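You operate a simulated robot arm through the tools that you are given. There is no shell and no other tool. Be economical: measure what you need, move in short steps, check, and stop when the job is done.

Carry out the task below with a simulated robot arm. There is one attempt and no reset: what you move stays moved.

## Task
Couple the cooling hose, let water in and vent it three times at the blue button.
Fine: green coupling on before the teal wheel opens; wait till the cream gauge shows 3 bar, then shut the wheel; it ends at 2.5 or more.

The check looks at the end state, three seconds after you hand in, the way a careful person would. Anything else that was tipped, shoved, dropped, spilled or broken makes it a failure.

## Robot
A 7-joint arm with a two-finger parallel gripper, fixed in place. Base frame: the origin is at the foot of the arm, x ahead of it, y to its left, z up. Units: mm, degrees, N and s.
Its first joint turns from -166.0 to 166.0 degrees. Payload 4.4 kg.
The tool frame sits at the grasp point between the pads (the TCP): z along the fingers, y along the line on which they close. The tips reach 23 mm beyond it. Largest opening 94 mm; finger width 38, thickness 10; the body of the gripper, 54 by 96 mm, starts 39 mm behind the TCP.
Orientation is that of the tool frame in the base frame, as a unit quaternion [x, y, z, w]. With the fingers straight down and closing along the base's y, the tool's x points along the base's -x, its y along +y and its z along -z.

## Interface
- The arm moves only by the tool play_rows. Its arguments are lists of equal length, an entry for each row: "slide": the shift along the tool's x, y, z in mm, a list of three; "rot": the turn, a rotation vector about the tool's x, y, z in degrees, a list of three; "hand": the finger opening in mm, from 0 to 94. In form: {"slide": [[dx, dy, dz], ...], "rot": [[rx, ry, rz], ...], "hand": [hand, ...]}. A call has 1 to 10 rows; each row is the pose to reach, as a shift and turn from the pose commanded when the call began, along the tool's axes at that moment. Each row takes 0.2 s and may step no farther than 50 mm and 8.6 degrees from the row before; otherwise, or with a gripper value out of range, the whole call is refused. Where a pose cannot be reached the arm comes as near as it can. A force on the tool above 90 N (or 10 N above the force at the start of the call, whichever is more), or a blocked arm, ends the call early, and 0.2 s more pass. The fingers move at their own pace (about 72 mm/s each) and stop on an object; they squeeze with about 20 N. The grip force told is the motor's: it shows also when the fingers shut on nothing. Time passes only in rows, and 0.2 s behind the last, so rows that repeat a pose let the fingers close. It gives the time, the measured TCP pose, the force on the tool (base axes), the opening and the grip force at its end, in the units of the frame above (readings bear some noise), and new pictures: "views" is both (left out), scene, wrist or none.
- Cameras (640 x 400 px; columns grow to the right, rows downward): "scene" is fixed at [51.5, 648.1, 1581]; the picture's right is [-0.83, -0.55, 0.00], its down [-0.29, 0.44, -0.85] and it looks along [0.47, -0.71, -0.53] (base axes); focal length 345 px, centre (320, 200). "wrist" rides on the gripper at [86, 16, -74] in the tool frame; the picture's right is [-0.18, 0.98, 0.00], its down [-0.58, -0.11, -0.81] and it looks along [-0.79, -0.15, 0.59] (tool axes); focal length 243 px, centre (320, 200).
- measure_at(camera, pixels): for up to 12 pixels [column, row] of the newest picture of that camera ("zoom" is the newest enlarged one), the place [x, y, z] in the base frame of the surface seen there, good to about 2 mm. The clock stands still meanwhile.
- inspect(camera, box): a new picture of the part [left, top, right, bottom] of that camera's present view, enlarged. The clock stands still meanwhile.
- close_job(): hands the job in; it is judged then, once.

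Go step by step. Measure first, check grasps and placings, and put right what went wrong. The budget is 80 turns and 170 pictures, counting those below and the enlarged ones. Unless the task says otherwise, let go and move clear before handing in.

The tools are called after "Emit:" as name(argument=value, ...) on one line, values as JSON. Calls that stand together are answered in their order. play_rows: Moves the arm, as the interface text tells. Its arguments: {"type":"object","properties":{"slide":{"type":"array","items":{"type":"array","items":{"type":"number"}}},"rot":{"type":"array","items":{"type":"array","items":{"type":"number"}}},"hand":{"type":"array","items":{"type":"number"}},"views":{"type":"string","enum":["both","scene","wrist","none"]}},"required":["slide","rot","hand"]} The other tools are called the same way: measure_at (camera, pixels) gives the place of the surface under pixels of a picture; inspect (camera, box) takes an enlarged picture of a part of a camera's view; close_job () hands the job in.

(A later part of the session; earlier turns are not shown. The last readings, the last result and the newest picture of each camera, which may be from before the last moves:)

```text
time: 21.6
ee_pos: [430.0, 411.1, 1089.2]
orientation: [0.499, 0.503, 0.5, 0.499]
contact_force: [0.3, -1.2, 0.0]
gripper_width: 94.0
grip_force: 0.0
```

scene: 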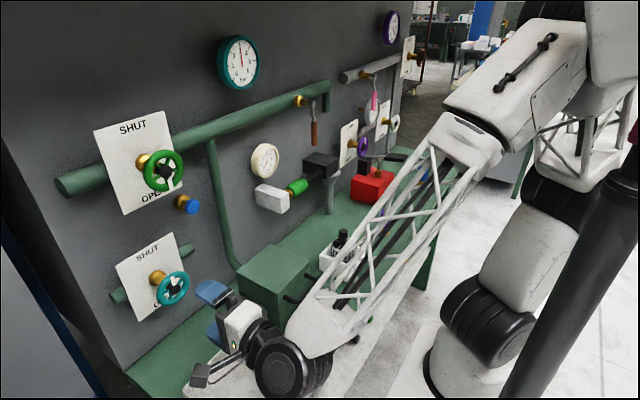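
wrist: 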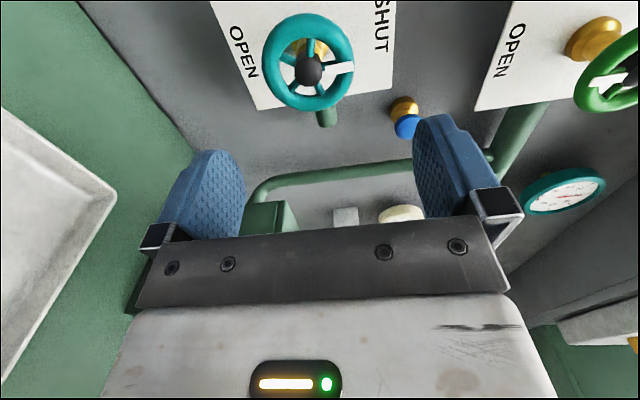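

Aligned with the wheel. Advance onto it, then close on the rim.

Emit:
play_rows(slide=[[-1, -3, 40], [-1, -3, 80], [-1, -3, 100], [-1, -3, 112], [-1, -3, 112], [-1, -3, 112], [-1, -3, 112]], rot=[[0, 0, 0], [0, 0, 0], [0, 0, 0], [0, 0, 0], [0, 0, 0], [0, 0, 0], [0, 0, 0]], hand=[94, 94, 94, 94, 50, 50, 50])

Emit:
inspect(camera="scene", box=[100, 220, 260, 340])

```text
time: 23.2
ee_pos: [542.6, 410.3, 1084.2]
orientation: [0.499, 0.504, 0.497, 0.499]
contact_force: [16.4, -1.7, -40.0]
gripper_width: 79.1
grip_force: 20.2
```

scene: 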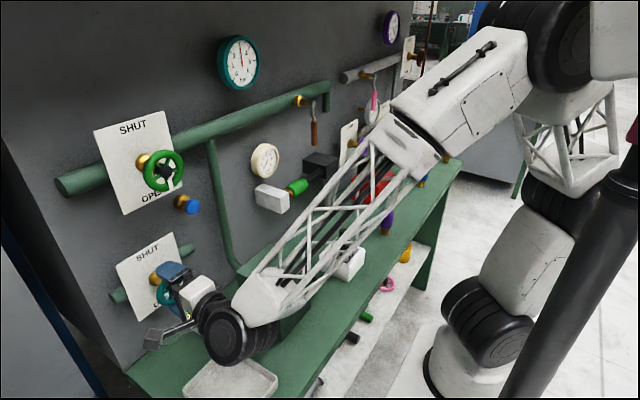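
wrist: 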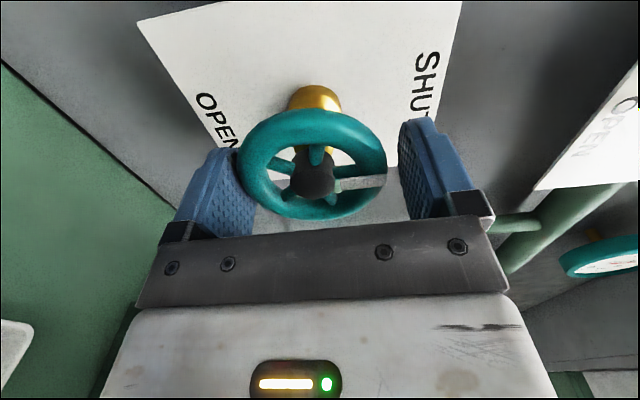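

```text
3.33 times, centred on (180, 280) of scene
```

zoom: 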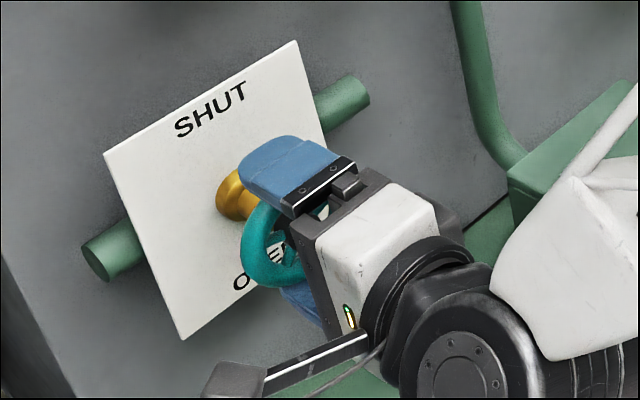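

Only the lower finger (left in the wrist view) touches; the wheel's centre is ~5 mm lower than assumed. I'll open, lower and regrip.

Emit:
play_rows(slide=[[0, 0, 0], [0, -3, 0], [0, -5.5, 0], [0, -5.5, 0], [0, -5.5, 0], [0, -5.5, 0]], rot=[[0, 0, 0], [0, 0, 0], [0, 0, 0], [0, 0, 0], [0, 0, 0], [0, 0, 0]], hand=[92, 92, 92, 50, 50, 50], views="wrist")

```text
time: 24.6
ee_pos: [542.6, 409.8, 1079.9]
orientation: [0.499, 0.503, 0.499, 0.5]
contact_force: [10.1, -1.3, 0.2]
gripper_width: 72.0
grip_force: 44.5
```

wrist: 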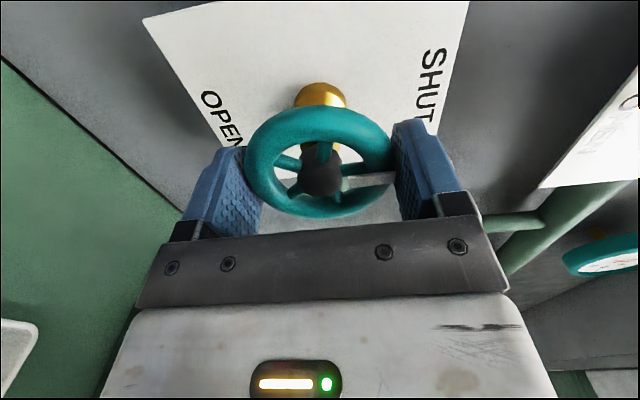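

Now held at 72 mm with no side force. Twist counter-clockwise as seen from the front (tool −z) by 40° as a test.

Emit:
play_rows(slide=[[0, 0, 0], [0, 0, 0], [0, 0, 0], [0, 0, 0], [0, 0, 0]], rot=[[0, 0, -8], [0, 0, -16], [0, 0, -24], [0, 0, -32], [0, 0, -40]], hand=[50, 50, 50, 50, 50])

Emit:
inspect(camera="scene", box=[225, 135, 305, 185])

```text
time: 25.8
ee_pos: [542.6, 409.5, 1079.3]
orientation: [0.296, 0.643, 0.299, 0.64]
contact_force: [50.3, 21.2, 17.4]
gripper_width: 71.9
grip_force: 44.8
```

scene: 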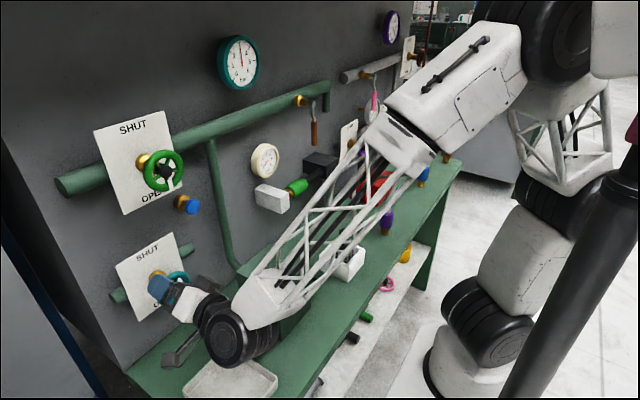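
wrist: 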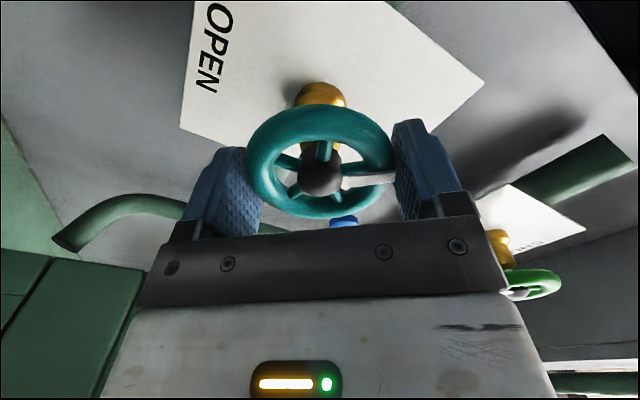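

```text
8.00 times, centred on (265, 160) of scene
```

zoom: 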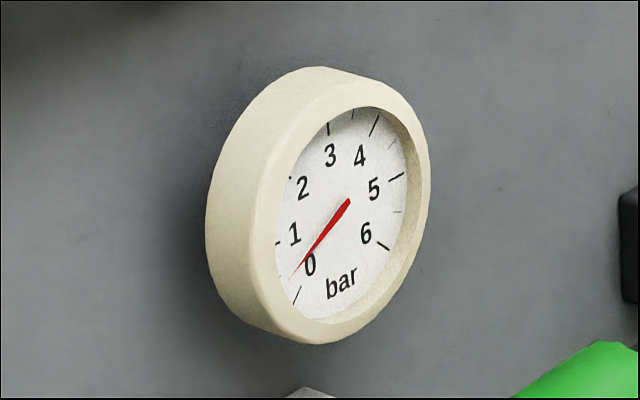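

The wheel turned with the hand (pointer stays at the right finger) and the gauge is just rising off 0. Turning another 48°, easing forward 2 mm for the +x pull.

Emit:
play_rows(slide=[[0, 0, 1], [0, 0, 2], [0, 0, 2], [0, 0, 2], [0, 0, 2], [0, 0, 2]], rot=[[0, 0, -8], [0, 0, -16], [0, 0, -24], [0, 0, -32], [0, 0, -40], [0, 0, -48]], hand=[50, 50, 50, 50, 50, 50])

Emit:
inspect(camera="scene", box=[225, 135, 305, 185])

```text
time: 27.2
ee_pos: [543.0, 410.4, 1077.2]
orientation: [0.007, 0.709, 0.012, 0.705]
contact_force: [-41.6, 64.6, 10.5]
gripper_width: 71.6
grip_force: 44.9
```

scene: 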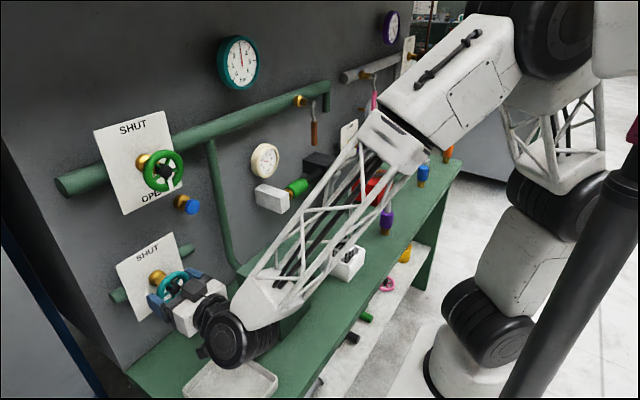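
wrist: 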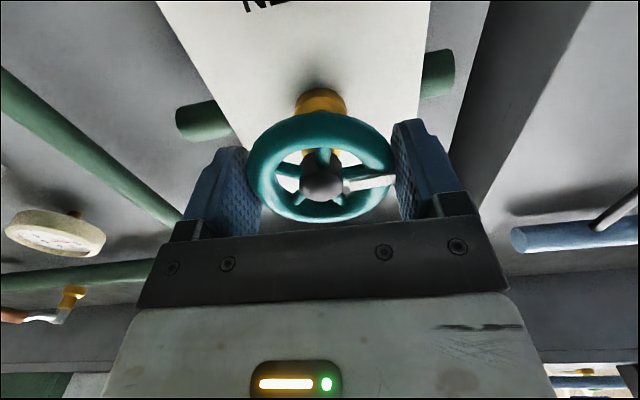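

```text
8.00 times, centred on (265, 160) of scene
```

zoom: 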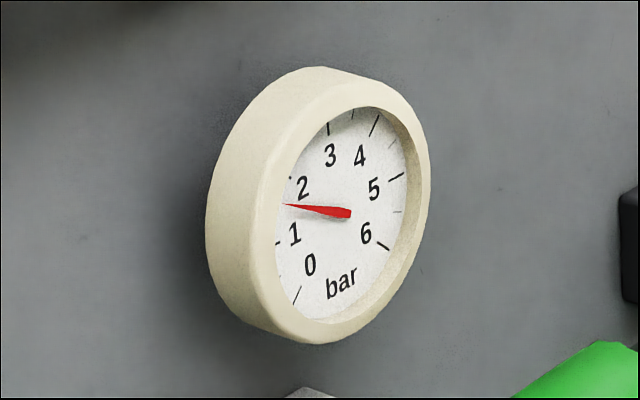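

Gauge at ~1.6 bar and rising, wheel at about 90°. I'll relieve the side load (+y 3 mm) with a short wait and reread.

Emit:
play_rows(slide=[[0, 3, -1]], rot=[[0, 0, 0]], hand=[50], views="none")

Emit:
inspect(camera="scene", box=[225, 135, 305, 185])

```text
time: 27.6
ee_pos: [542.9, 410.0, 1077.4]
orientation: [0.011, 0.709, 0.011, 0.705]
contact_force: [-9.2, 18.7, -4.7]
gripper_width: 71.7
grip_force: 44.4
```

```text
8.00 times, centred on (265, 160) of scene
```

zoom: 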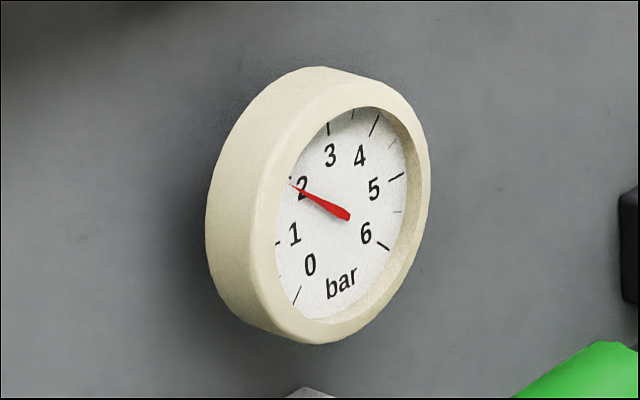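

About 2.0 bar, rising ~1 bar/s. Another short wait, then reread.

Emit:
play_rows(slide=[[0, 1, 0], [0, 1, 0]], rot=[[0, 0, 0], [0, 0, 0]], hand=[50, 50], views="none")

Emit:
inspect(camera="scene", box=[225, 135, 305, 185])

```text
time: 28.2
ee_pos: [543.0, 410.2, 1077.7]
orientation: [0.01, 0.709, 0.01, 0.705]
contact_force: [-10.5, -47.0, -16.3]
gripper_width: 71.6
grip_force: 45.0
```

```text
8.00 times, centred on (265, 160) of scene
```

zoom: 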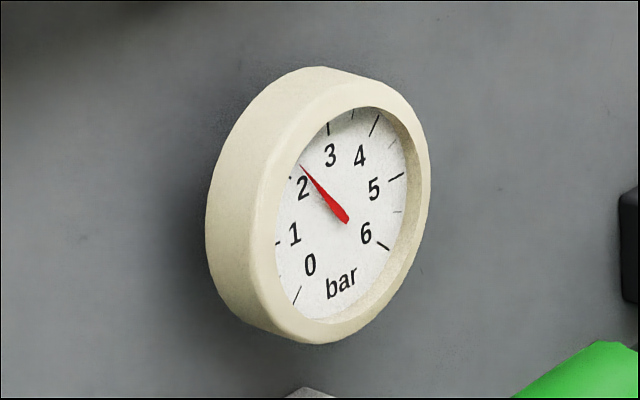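

About 2.35 bar, rate slowing. Waiting 1 s more.

Emit:
play_rows(slide=[[0, -0.7, 0], [0, -0.7, 0], [0, -0.7, 0], [0, -0.7, 0]], rot=[[0, 0, 0], [0, 0, 0], [0, 0, 0], [0, 0, 0]], hand=[50, 50, 50, 50], views="none")

Emit:
inspect(camera="scene", box=[225, 135, 305, 185])

```text
time: 29.1
ee_pos: [542.7, 410.3, 1081.6]
orientation: [0.013, 0.708, 0.011, 0.706]
contact_force: [-4.6, -20.2, 4.4]
gripper_width: 71.2
grip_force: 24.0
stopped in row 4: the force on the tool passed its limit (the readings are from after the stop); the commanded pose is now the measured one
```

```text
8.00 times, centred on (265, 160) of scene
```

zoom: 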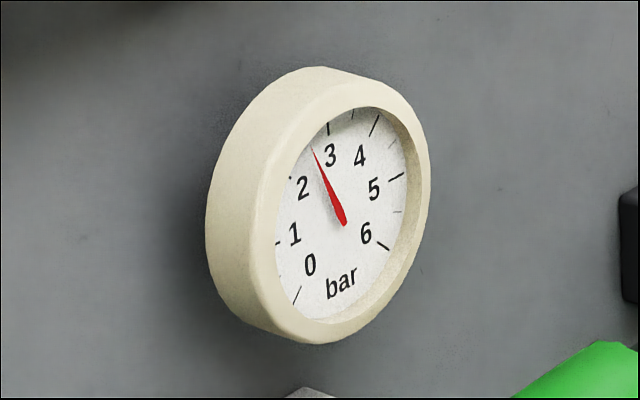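

About 2.7 bar; the hold stress relaxed after a force trip (z shifted to 1081). Waiting a bit more.

Emit:
play_rows(slide=[[0, 0, 0], [0, 0, 0], [0, 0, 0], [0, 0, 0]], rot=[[0, 0, 0], [0, 0, 0], [0, 0, 0], [0, 0, 0]], hand=[50, 50, 50, 50], views="wrist")

Emit:
inspect(camera="scene", box=[225, 135, 305, 185])

```text
time: 30.1
ee_pos: [543.2, 410.2, 1080.7]
orientation: [0.011, 0.708, 0.011, 0.706]
contact_force: [-6.4, -42.7, 11.0]
gripper_width: 71.1
grip_force: 45.0
```

wrist: 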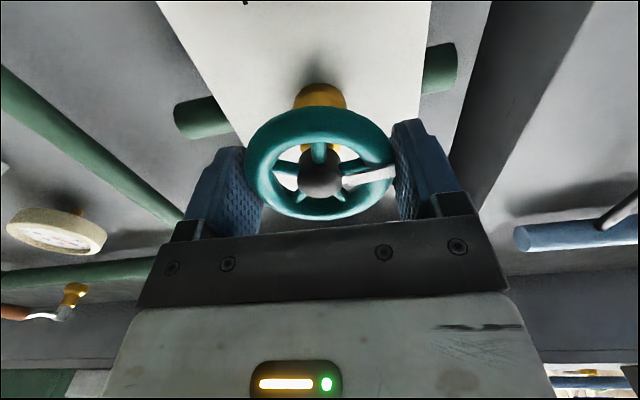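

```text
8.00 times, centred on (265, 160) of scene
```

zoom: 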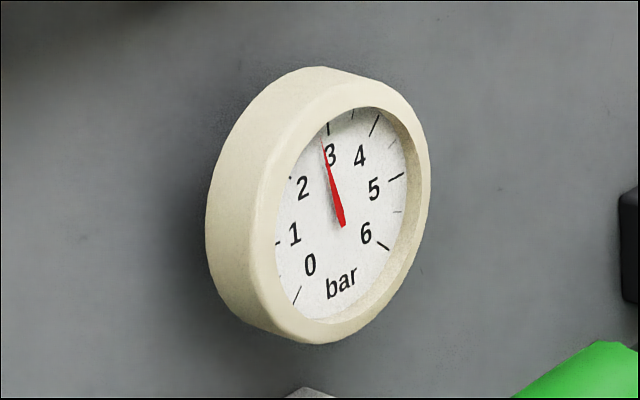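

About 2.9 bar, levelling off. Waiting 1.6 s more.

Emit:
play_rows(slide=[[0, -0.5, 0], [0, -0.5, 0], [0, -0.5, 0], [0, -0.5, 0], [0, -0.5, 0], [0, -0.5, 0], [0, -0.5, 0]], rot=[[0, 0, 0], [0, 0, 0], [0, 0, 0], [0, 0, 0], [0, 0, 0], [0, 0, 0], [0, 0, 0]], hand=[50, 50, 50, 50, 50, 50, 50], views="none")

Emit:
inspect(camera="scene", box=[225, 135, 305, 185])

```text
time: 31.7
ee_pos: [543.4, 410.2, 1079.8]
orientation: [0.011, 0.708, 0.013, 0.706]
contact_force: [-13.0, -55.1, 21.9]
gripper_width: 71.0
grip_force: 45.1
```

```text
8.00 times, centred on (265, 160) of scene
```

zoom: 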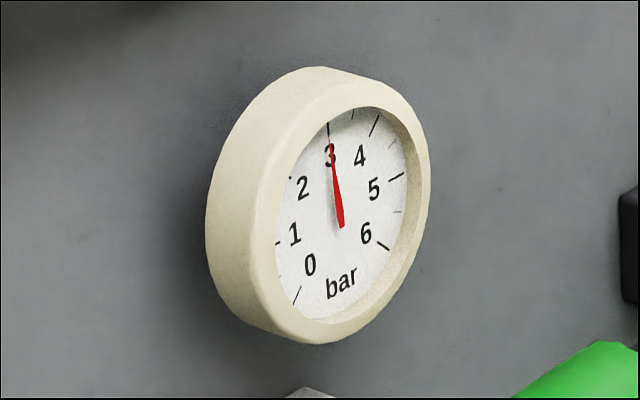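

At about 3.0–3.05 bar. One more second to be safely at 3, while easing the side load.

Emit:
play_rows(slide=[[0, -2, 0], [0, -2, 0], [0, -2, 0], [0, -2, 0], [0, -2, 0], [0, -2, 0]], rot=[[0, 0, 0], [0, 0, 0], [0, 0, 0], [0, 0, 0], [0, 0, 0], [0, 0, 0]], hand=[50, 50, 50, 50, 50, 50], views="none")

Emit:
inspect(camera="scene", box=[225, 135, 305, 185])

```text
time: 33.1
ee_pos: [541.7, 410.5, 1080.4]
orientation: [0.011, 0.708, 0.011, 0.706]
contact_force: [-8.5, 21.2, 12.8]
gripper_width: 71.0
grip_force: 44.7
```

```text
8.00 times, centred on (265, 160) of scene
```

zoom: 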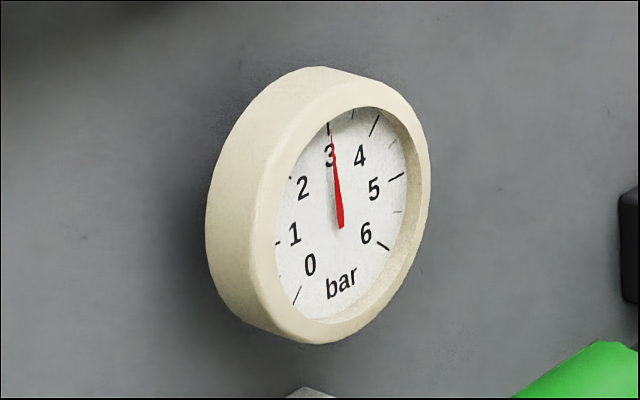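

About 3.1 bar. Now shutting: twist the wheel back clockwise.

Emit:
play_rows(slide=[[0, 0, 0], [0, 0, 0], [0, 0, 0], [0, 0, 0], [0, 0, 0], [0, 0, 0], [0, 0, 0], [0, 0, 0], [0, 0, 0], [0, 0, 0]], rot=[[0, 0, 8.5], [0, 0, 17], [0, 0, 25.5], [0, 0, 34], [0, 0, 42.5], [0, 0, 51], [0, 0, 59.5], [0, 0, 68], [0, 0, 76.5], [0, 0, 85]], hand=[50, 50, 50, 50, 50, 50, 50, 50, 50, 50])

Emit:
inspect(camera="scene", box=[225, 135, 305, 185])

```text
time: 35.3
ee_pos: [543.7, 409.4, 1080.2]
orientation: [0.487, 0.514, 0.486, 0.513]
contact_force: [6.5, 40.0, 26.8]
gripper_width: 71.0
grip_force: 44.7
```

scene: 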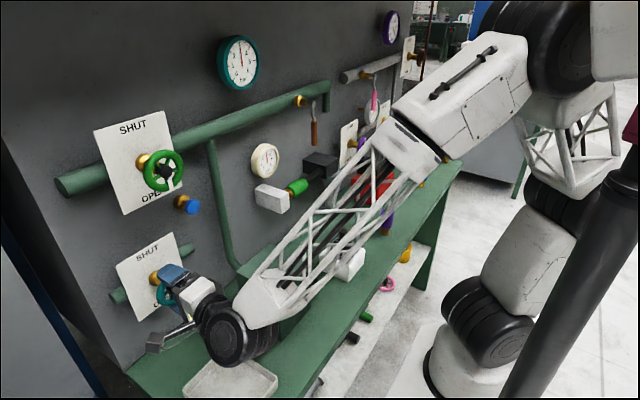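
wrist: 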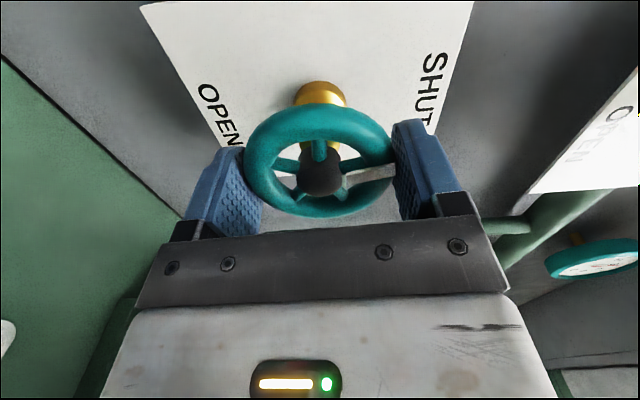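

```text
8.00 times, centred on (265, 160) of scene
```

zoom: 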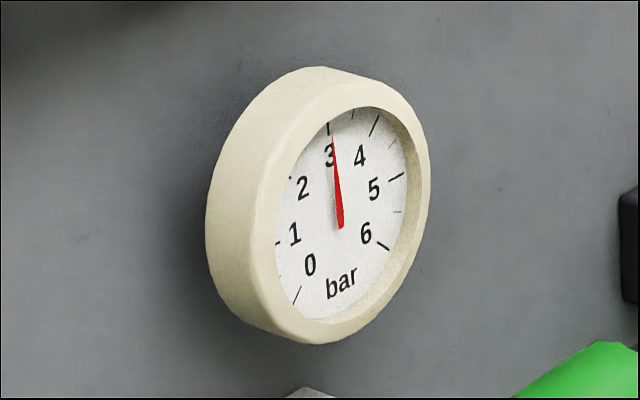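

Nearly shut, pressure ~3.15. Turn a few degrees more to the stop.

Emit:
play_rows(slide=[[0, 0, 0], [0, 0, 0], [0, 0, 0]], rot=[[0, 0, 4], [0, 0, 7], [0, 0, 10]], hand=[50, 50, 50], views="none")

Emit:
play_rows(slide=[[0, 0, 0], [0, 0, 0], [0, 0, -40], [0, 0, -80], [0, 0, -120]], rot=[[0, 0, 0], [0, 0, 0], [0, 0, 0], [0, 0, 0], [0, 0, 0]], hand=[94, 94, 94, 94, 94])

Emit:
inspect(camera="wrist", box=[200, 0, 420, 140])

Emit:
inspect(camera="scene", box=[225, 135, 305, 185])

```text
time: 36.1
ee_pos: [543.3, 408.2, 1078.6]
orientation: [0.53, 0.47, 0.528, 0.469]
contact_force: [6.6, 33.9, 16.8]
gripper_width: 71.3
grip_force: 44.9
```

```text
time: 37.3
ee_pos: [422.5, 407.4, 1081.0]
orientation: [0.53, 0.47, 0.528, 0.468]
contact_force: [-0.4, 0.0, 1.2]
gripper_width: 93.9
grip_force: 0.0
```

scene: 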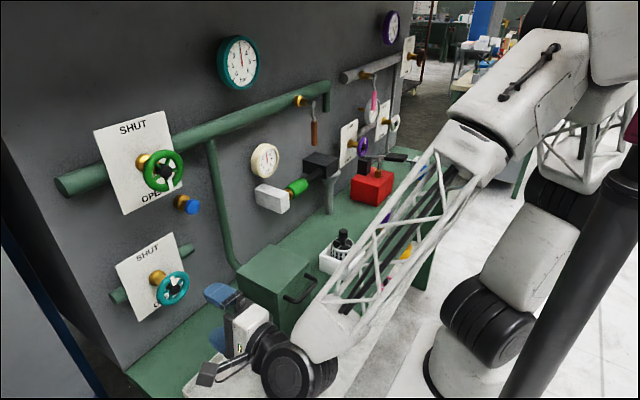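
wrist: 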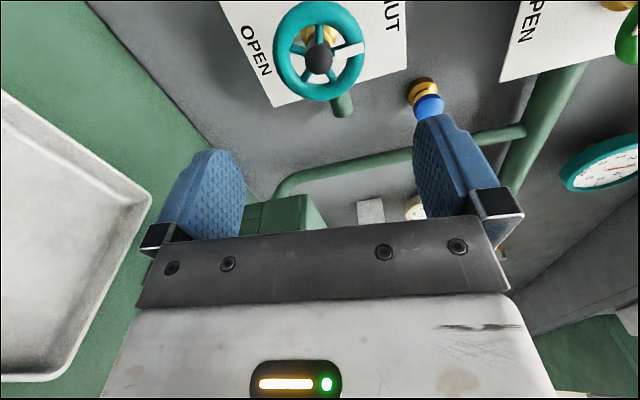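

```text
2.86 times, centred on (310, 70) of wrist
```

zoom: 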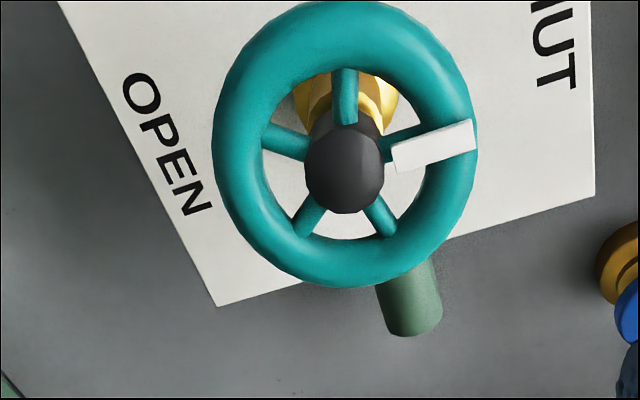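

```text
8.00 times, centred on (265, 160) of scene
```

zoom: 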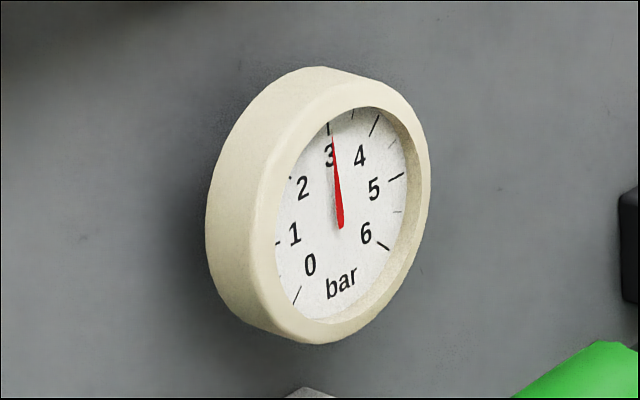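

Gauge holds at ~3.15 bar. Verify the pointer from the scene camera against the initial view.

Emit:
inspect(camera="scene", box=[100, 220, 220, 330])

Emit:
measure_at(camera="wrist", pixels=[[430, 106], [422, 100], [438, 100], [424, 90]])

Emit:
measure_at(camera="scene", pixels=[[193, 199], [190, 207], [197, 207], [194, 213], [199, 207]])

```text
3.64 times, centred on (160, 275) of scene
```

zoom: 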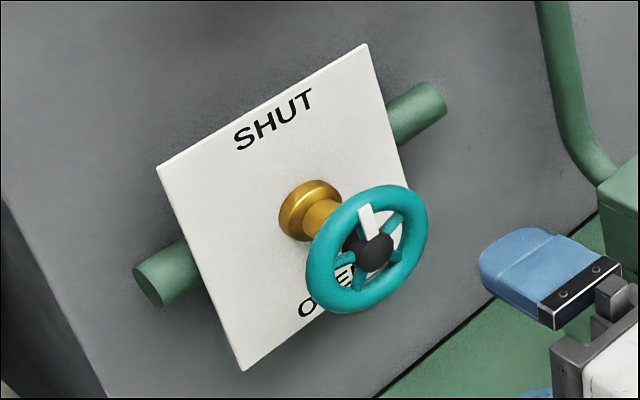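

```text
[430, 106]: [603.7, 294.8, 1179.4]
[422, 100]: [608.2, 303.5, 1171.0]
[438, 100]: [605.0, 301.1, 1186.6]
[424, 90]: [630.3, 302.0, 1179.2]
```

```text
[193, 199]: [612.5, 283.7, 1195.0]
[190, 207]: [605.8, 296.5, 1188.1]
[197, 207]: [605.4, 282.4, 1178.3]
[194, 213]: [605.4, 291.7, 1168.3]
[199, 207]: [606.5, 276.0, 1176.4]
```

The teal pointer is back exactly at SHUT. Now moving in front of the blue button (centre ≈ (604, 290, 1182)) with fingers closed.

Emit:
play_rows(slide=[[-26, 28.5, 0], [-52, 57, 0], [-78, 85.5, 0], [-104, 114, 20], [-104, 114, 60], [-104, 114, 100], [-104, 114, 130]], rot=[[0, 0, 0], [0, 0, 0], [0, 0, 0], [0, 0, 0], [0, 0, 0], [0, 0, 0], [0, 0, 0]], hand=[0, 0, 0, 0, 0, 0, 0])

Emit:
inspect(camera="wrist", box=[220, 60, 420, 240])

Emit:
inspect(camera="scene", box=[150, 160, 290, 260])

```text
time: 38.9
ee_pos: [553.3, 291.8, 1179.4]
orientation: [0.529, 0.47, 0.528, 0.469]
contact_force: [-0.6, 0.5, -0.1]
gripper_width: 0.1
grip_force: 19.9
```

scene: 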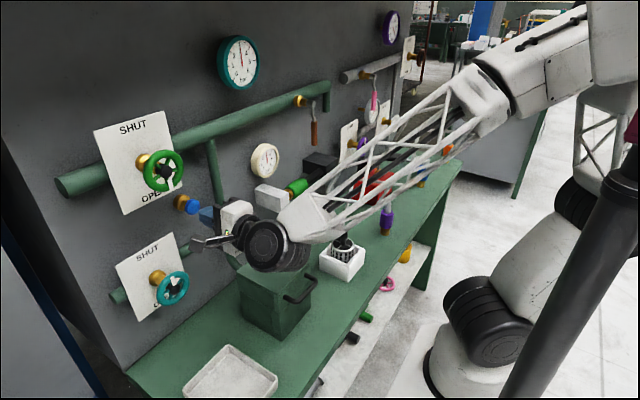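
wrist: 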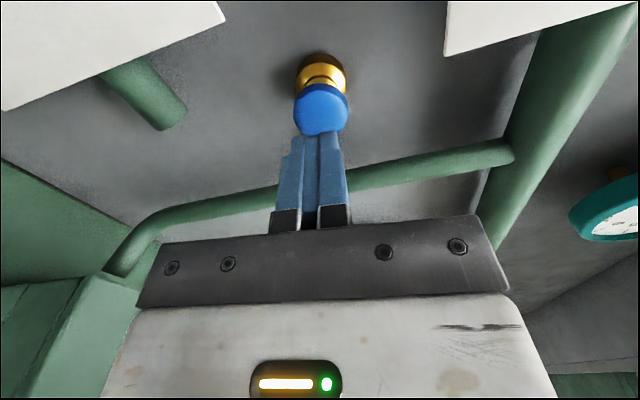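

```text
2.22 times, centred on (320, 150) of wrist
```

zoom: 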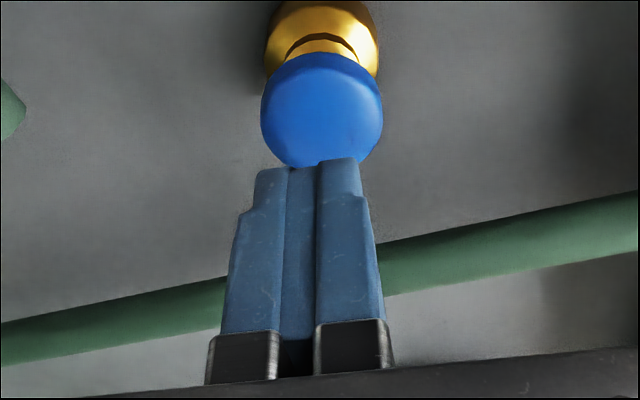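

```text
4.00 times, centred on (220, 210) of scene
```

zoom: 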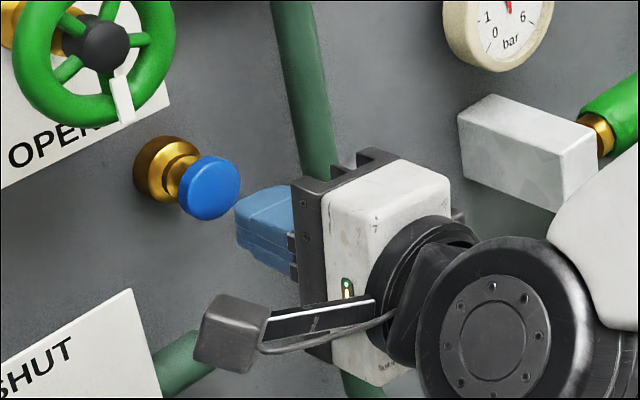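

Fingers are in line with the button. First short press: forward ~36 mm (about 8 mm in) and back.

Emit:
play_rows(slide=[[0, 2, 20], [0, 2, 30], [0, 2, 36], [0, 2, 20], [0, 2, 10]], rot=[[0, 0, 0], [0, 0, 0], [0, 0, 0], [0, 0, 0], [0, 0, 0]], hand=[0, 0, 0, 0, 0], views="scene")

Emit:
inspect(camera="scene", box=[225, 135, 305, 185])

```text
time: 40.1
ee_pos: [563.9, 292.0, 1183.5]
orientation: [0.529, 0.47, 0.529, 0.468]
contact_force: [0.3, 0.0, -0.8]
gripper_width: 0.0
grip_force: 19.7
```

scene: 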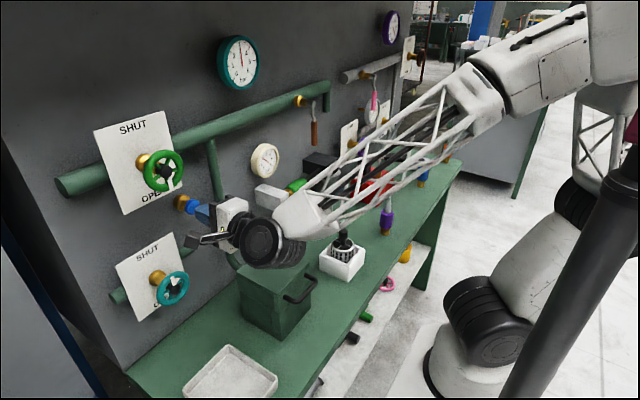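

```text
8.00 times, centred on (265, 160) of scene
```

zoom: 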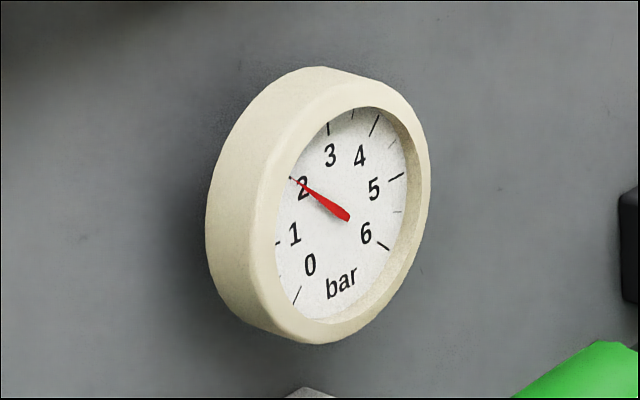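

One press dropped it ~1 bar (3.15→2.1), so the venting belongs before the final fill and shut. I'll reopen the wheel, do the remaining two vents with water flowing, refill to 3 bar, then shut. Back to the wheel.

Emit:
play_rows(slide=[[0, 0, -45], [0, 0, -94], [26, -29, -94], [52, -58, -94], [78, -87, -94], [104, -116.6, -94], [104, -116.6, -60], [104, -116.6, -35], [104, -116.6, -21]], rot=[[0, 0, 0], [0, 0, 0], [0, 0, 0], [0, 0, 0], [0, 0, 0], [0, 0, 0], [0, 0, 0], [0, 0, 0], [0, 0, 0]], hand=[0, 60, 94, 94, 94, 94, 94, 94, 94])

```text
time: 42.1
ee_pos: [542.3, 408.5, 1079.5]
orientation: [0.529, 0.472, 0.527, 0.469]
contact_force: [0.1, -0.2, 0.3]
gripper_width: 94.0
grip_force: 0.0
```

scene: 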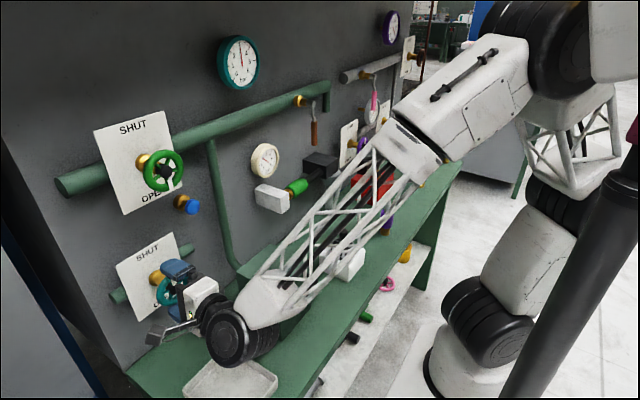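
wrist: 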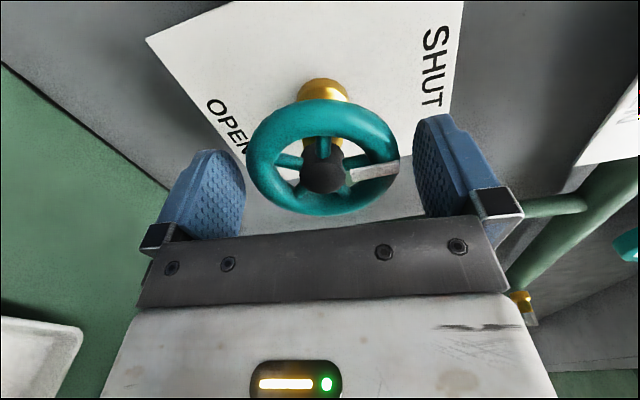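

Straddling the wheel. Close and turn it open by ~58°.

Emit:
play_rows(slide=[[0, 0, 0], [0, 0, 0], [0, 0, 0], [0, 0, 0], [0, 0, 0], [0, 0, 0], [0, 0, 0], [0, 0, 0], [0, 0, 0], [0, 0, 0]], rot=[[0, 0, 0], [0, 0, 0], [0, 0, 0], [0, 0, -8.3], [0, 0, -16.6], [0, 0, -24.9], [0, 0, -33.2], [0, 0, -41.5], [0, 0, -49.8], [0, 0, -58]], hand=[50, 50, 50, 50, 50, 50, 50, 50, 50, 50], views="wrist")

Emit:
inspect(camera="scene", box=[225, 135, 305, 185])

```text
time: 44.3
ee_pos: [542.7, 409.1, 1080.9]
orientation: [0.234, 0.668, 0.236, 0.666]
contact_force: [-8.8, 9.3, 32.1]
gripper_width: 71.3
grip_force: 44.9
```

wrist: 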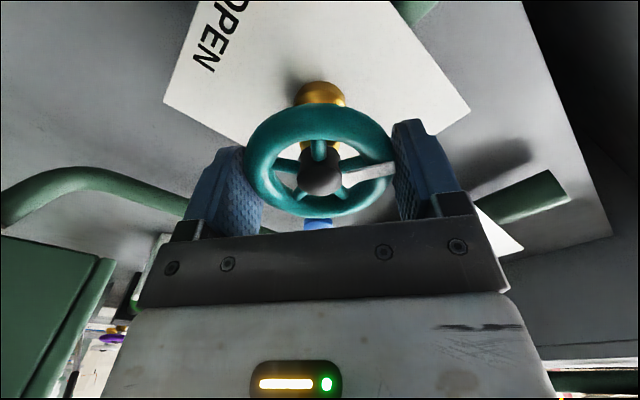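

```text
8.00 times, centred on (265, 160) of scene
```

zoom: 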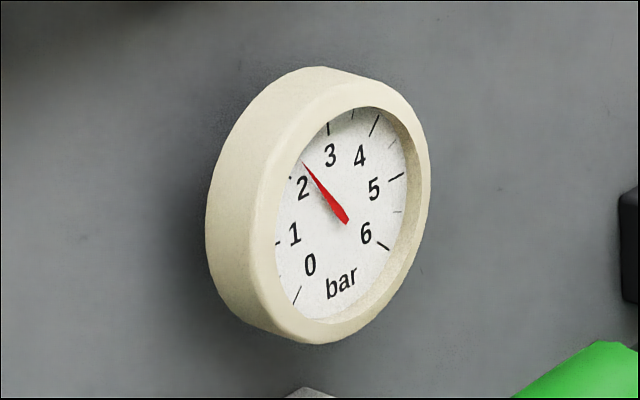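

Open ~60°, 2.4 bar and rising. Turn 32° further, release and back off.

Emit:
play_rows(slide=[[0, 0, 0], [0, 0, 0], [0, 0, 0], [0, 0, 0], [0, 0, 0], [0, 0, 0], [0, 0, -40], [0, 0, -72]], rot=[[0, 0, -8], [0, 0, -16], [0, 0, -24], [0, 0, -32], [0, 0, -32], [0, 0, -32], [0, 0, -32], [0, 0, -32]], hand=[50, 50, 50, 50, 94, 94, 94, 94])

Emit:
inspect(camera="scene", box=[225, 135, 305, 185])

```text
time: 46.1
ee_pos: [470.3, 407.0, 1080.2]
orientation: [0.041, 0.707, 0.043, 0.704]
contact_force: [0.1, -0.5, 0.1]
gripper_width: 94.3
grip_force: 0.1
```

scene: 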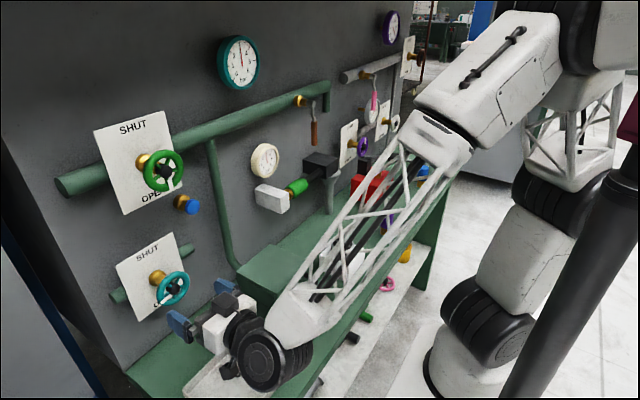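
wrist: 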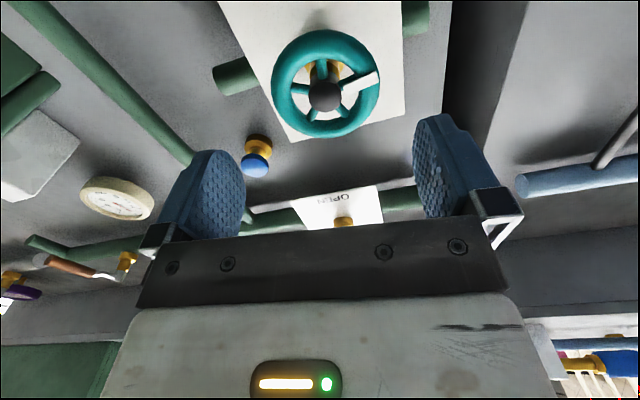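

```text
8.00 times, centred on (265, 160) of scene
```

zoom: 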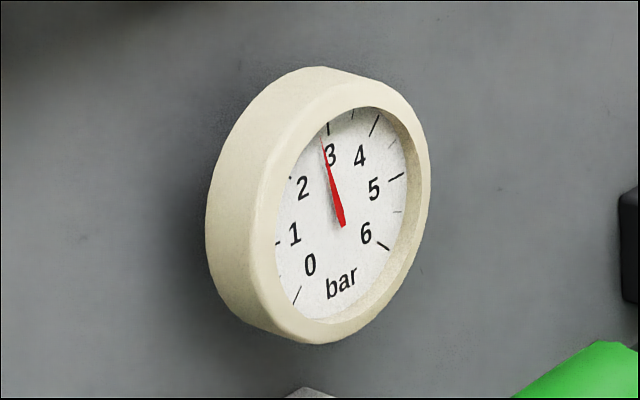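

Wheel stays open, gauge ~2.9 bar. Now to the button for the second press (hand closed, same depth).

Emit:
play_rows(slide=[[-29, -25.5, 0], [-58, -51, 0], [-87, -77, 0], [-115.2, -102.9, 0], [-115.2, -102.9, 45], [-115.2, -102.9, 90], [-115.2, -102.9, 110], [-115.2, -102.9, 119], [-115.2, -102.9, 105], [-115.2, -102.9, 95]], rot=[[0, 0, 0], [0, 0, 0], [0, 0, 0], [0, 0, 0], [0, 0, 0], [0, 0, 0], [0, 0, 0], [0, 0, 0], [0, 0, 0], [0, 0, 0]], hand=[0, 0, 0, 0, 0, 0, 0, 0, 0, 0])

Emit:
inspect(camera="scene", box=[225, 135, 305, 185])

```text
time: 48.3
ee_pos: [564.2, 293.1, 1181.2]
orientation: [0.042, 0.707, 0.043, 0.705]
contact_force: [0.4, -0.8, 0.0]
gripper_width: 0.0
grip_force: 20.1
```

scene: 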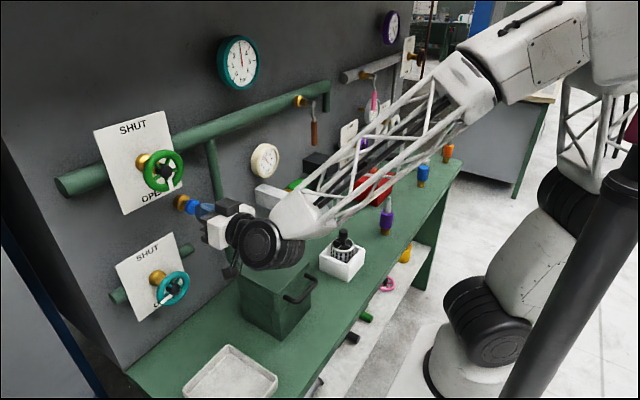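
wrist: 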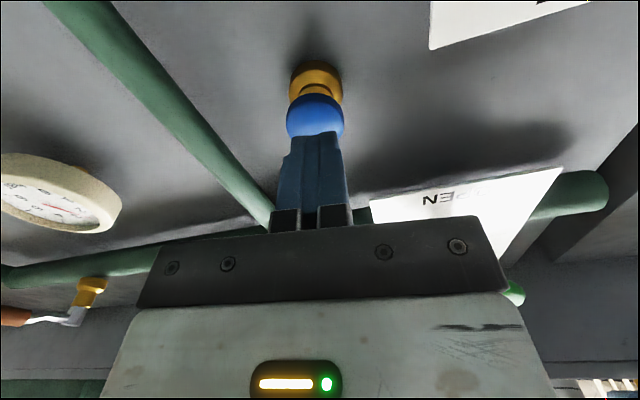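

```text
8.00 times, centred on (265, 160) of scene
```

zoom: 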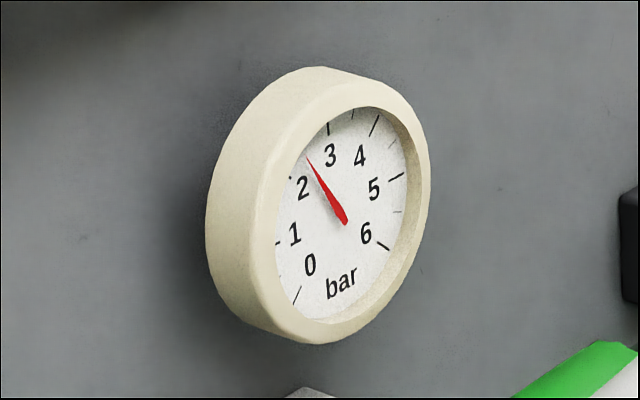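

Second vent registered (≈3.05→2.5 with refill). Waiting a second for recovery, then check before the third.

Emit:
play_rows(slide=[[0, 0, 0], [0, 0, 0], [0, 0, 0], [0, 0, 0], [0, 0, 0], [0, 0, 0], [0, 0, 0]], rot=[[0, 0, 0], [0, 0, 0], [0, 0, 0], [0, 0, 0], [0, 0, 0], [0, 0, 0], [0, 0, 0]], hand=[0, 0, 0, 0, 0, 0, 0], views="none")

Emit:
inspect(camera="scene", box=[225, 135, 305, 185])

Emit:
play_rows(slide=[[0, 0, 15], [0, 0, 24], [0, 0, 10], [0, 0, 0]], rot=[[0, 0, 0], [0, 0, 0], [0, 0, 0], [0, 0, 0]], hand=[0, 0, 0, 0], views="none")

Emit:
inspect(camera="scene", box=[225, 135, 305, 185])

```text
time: 49.9
ee_pos: [565.4, 292.9, 1181.1]
orientation: [0.042, 0.707, 0.042, 0.705]
contact_force: [0.0, 0.2, 0.4]
gripper_width: 0.0
grip_force: 20.1
```

```text
8.00 times, centred on (265, 160) of scene
```

zoom: 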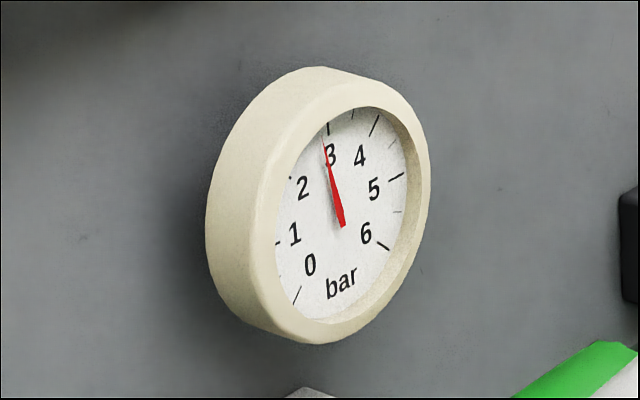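

```text
time: 50.9
ee_pos: [564.5, 292.3, 1181.6]
orientation: [0.042, 0.707, 0.041, 0.705]
contact_force: [-0.1, 0.0, 0.3]
gripper_width: 0.0
grip_force: 19.9
```

```text
8.00 times, centred on (265, 160) of scene
```

zoom: 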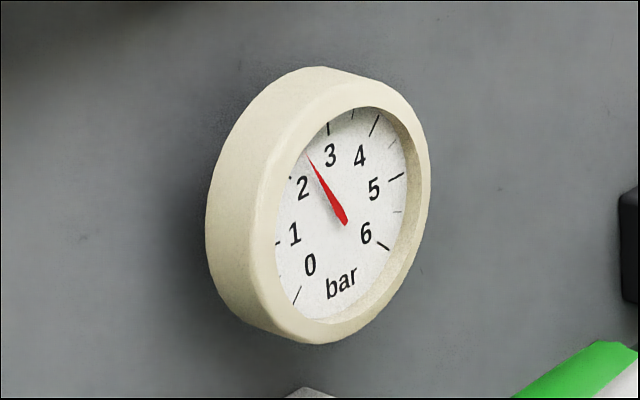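

Third vent registered (≈2.95→2.5). Returning to the wheel while it refills.

Emit:
play_rows(slide=[[0, 0, -45], [0, 0, -94], [29, 26, -94], [58, 52, -94], [87, 78, -94], [114.8, 103.5, -94], [114.8, 103.5, -60], [114.8, 103.5, -35], [114.8, 103.5, -22]], rot=[[0, 0, 0], [0, 0, 0], [0, 0, 0], [0, 0, 0], [0, 0, 0], [0, 0, 0], [0, 0, 0], [0, 0, 0], [0, 0, 0]], hand=[0, 60, 94, 94, 94, 94, 94, 94, 94])

Emit:
inspect(camera="scene", box=[225, 135, 305, 185])

```text
time: 52.9
ee_pos: [543.3, 408.6, 1079.7]
orientation: [0.043, 0.707, 0.042, 0.705]
contact_force: [0.2, -0.6, -1.3]
gripper_width: 94.0
grip_force: 0.0
```

scene: 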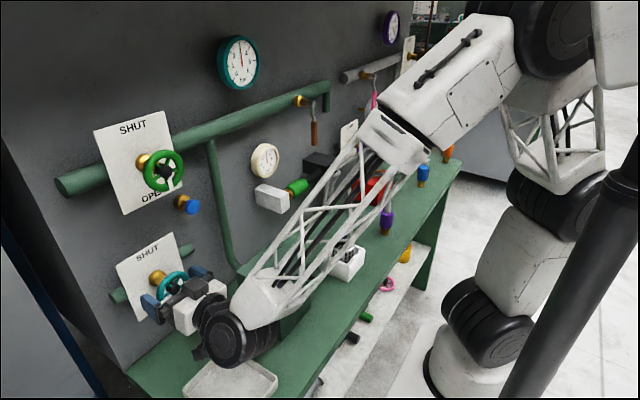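
wrist: 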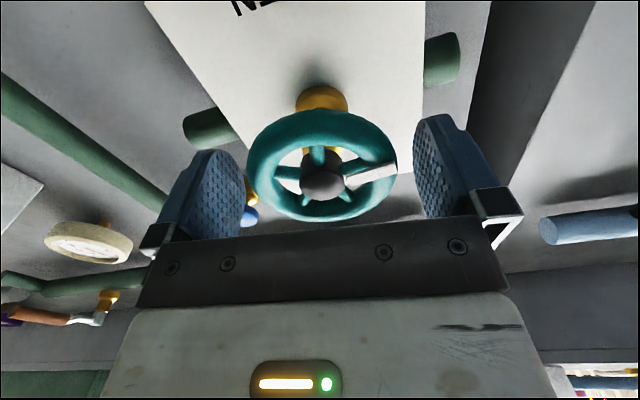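

```text
8.00 times, centred on (265, 160) of scene
```

zoom: 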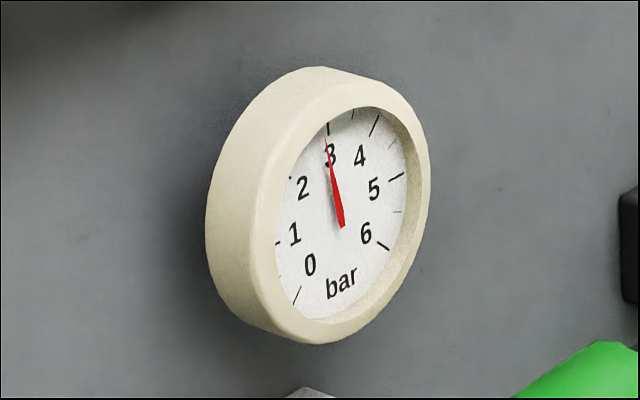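

Gauge ~3.0 and still creeping up. Close on the wheel and hold ~1.8 s so it is clearly past 3 before shutting.

Emit:
play_rows(slide=[[0, 0, 0], [0, 0, 0], [0, 0, 0], [0, 0, 0], [0, 0, 0], [0, 0, 0], [0, 0, 0], [0, 0, 0]], rot=[[0, 0, 0], [0, 0, 0], [0, 0, 0], [0, 0, 0], [0, 0, 0], [0, 0, 0], [0, 0, 0], [0, 0, 0]], hand=[50, 50, 50, 50, 50, 50, 50, 50], views="none")

Emit:
inspect(camera="scene", box=[225, 135, 305, 185])

```text
time: 54.7
ee_pos: [544.7, 409.9, 1079.0]
orientation: [0.041, 0.707, 0.043, 0.705]
contact_force: [26.5, 45.2, -3.4]
gripper_width: 71.2
grip_force: 45.4
```

```text
8.00 times, centred on (265, 160) of scene
```

zoom: 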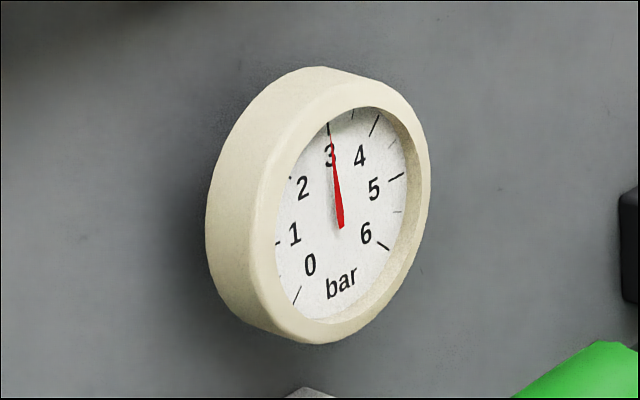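

Past 3 bar. Shutting: twist clockwise 85°, then a little more to the stop.

Emit:
play_rows(slide=[[0, 0.5, 0], [0, 0.5, 0], [0, 0, 0], [0, 0, 0], [0, 0, 0], [0, 0, 0], [0, 0, 0], [0, 0, 0], [0, 0, 0], [0, 0, 0]], rot=[[0, 0, 8.5], [0, 0, 17], [0, 0, 25.5], [0, 0, 34], [0, 0, 42.5], [0, 0, 51], [0, 0, 59.5], [0, 0, 68], [0, 0, 76.5], [0, 0, 85]], hand=[50, 50, 50, 50, 50, 50, 50, 50, 50, 50], views="wrist")

Emit:
play_rows(slide=[[0, 0, 0], [0, 0, 0], [0, 0, 0]], rot=[[0, 0, 4], [0, 0, 8], [0, 0, 10]], hand=[50, 50, 50], views="wrist")

```text
time: 56.9
ee_pos: [542.3, 408.4, 1079.8]
orientation: [0.509, 0.492, 0.508, 0.491]
contact_force: [15.2, -31.3, 31.3]
gripper_width: 70.5
grip_force: 44.8
```

wrist: 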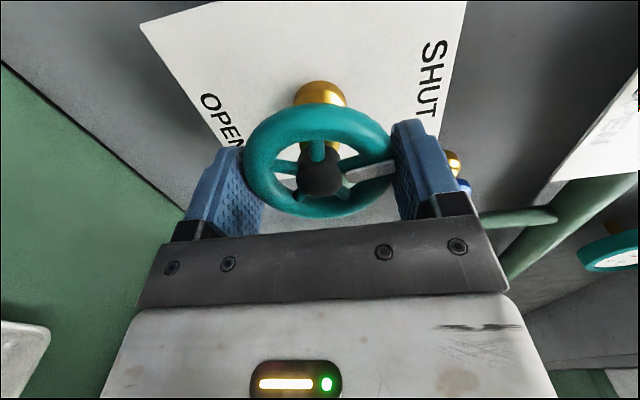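

```text
time: 57.7
ee_pos: [543.7, 408.6, 1080.1]
orientation: [0.549, 0.447, 0.548, 0.445]
contact_force: [10.9, -43.4, 35.8]
gripper_width: 70.6
grip_force: 45.1
```

wrist: 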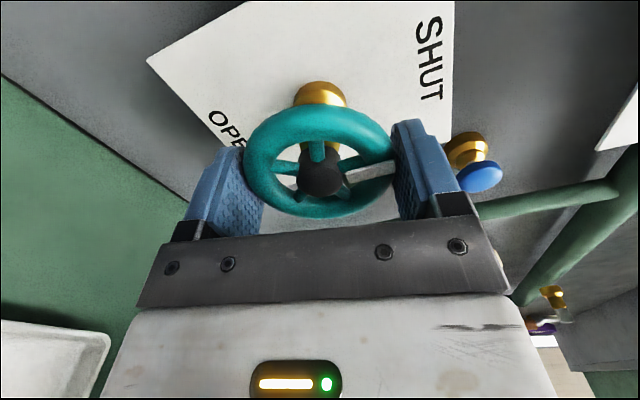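

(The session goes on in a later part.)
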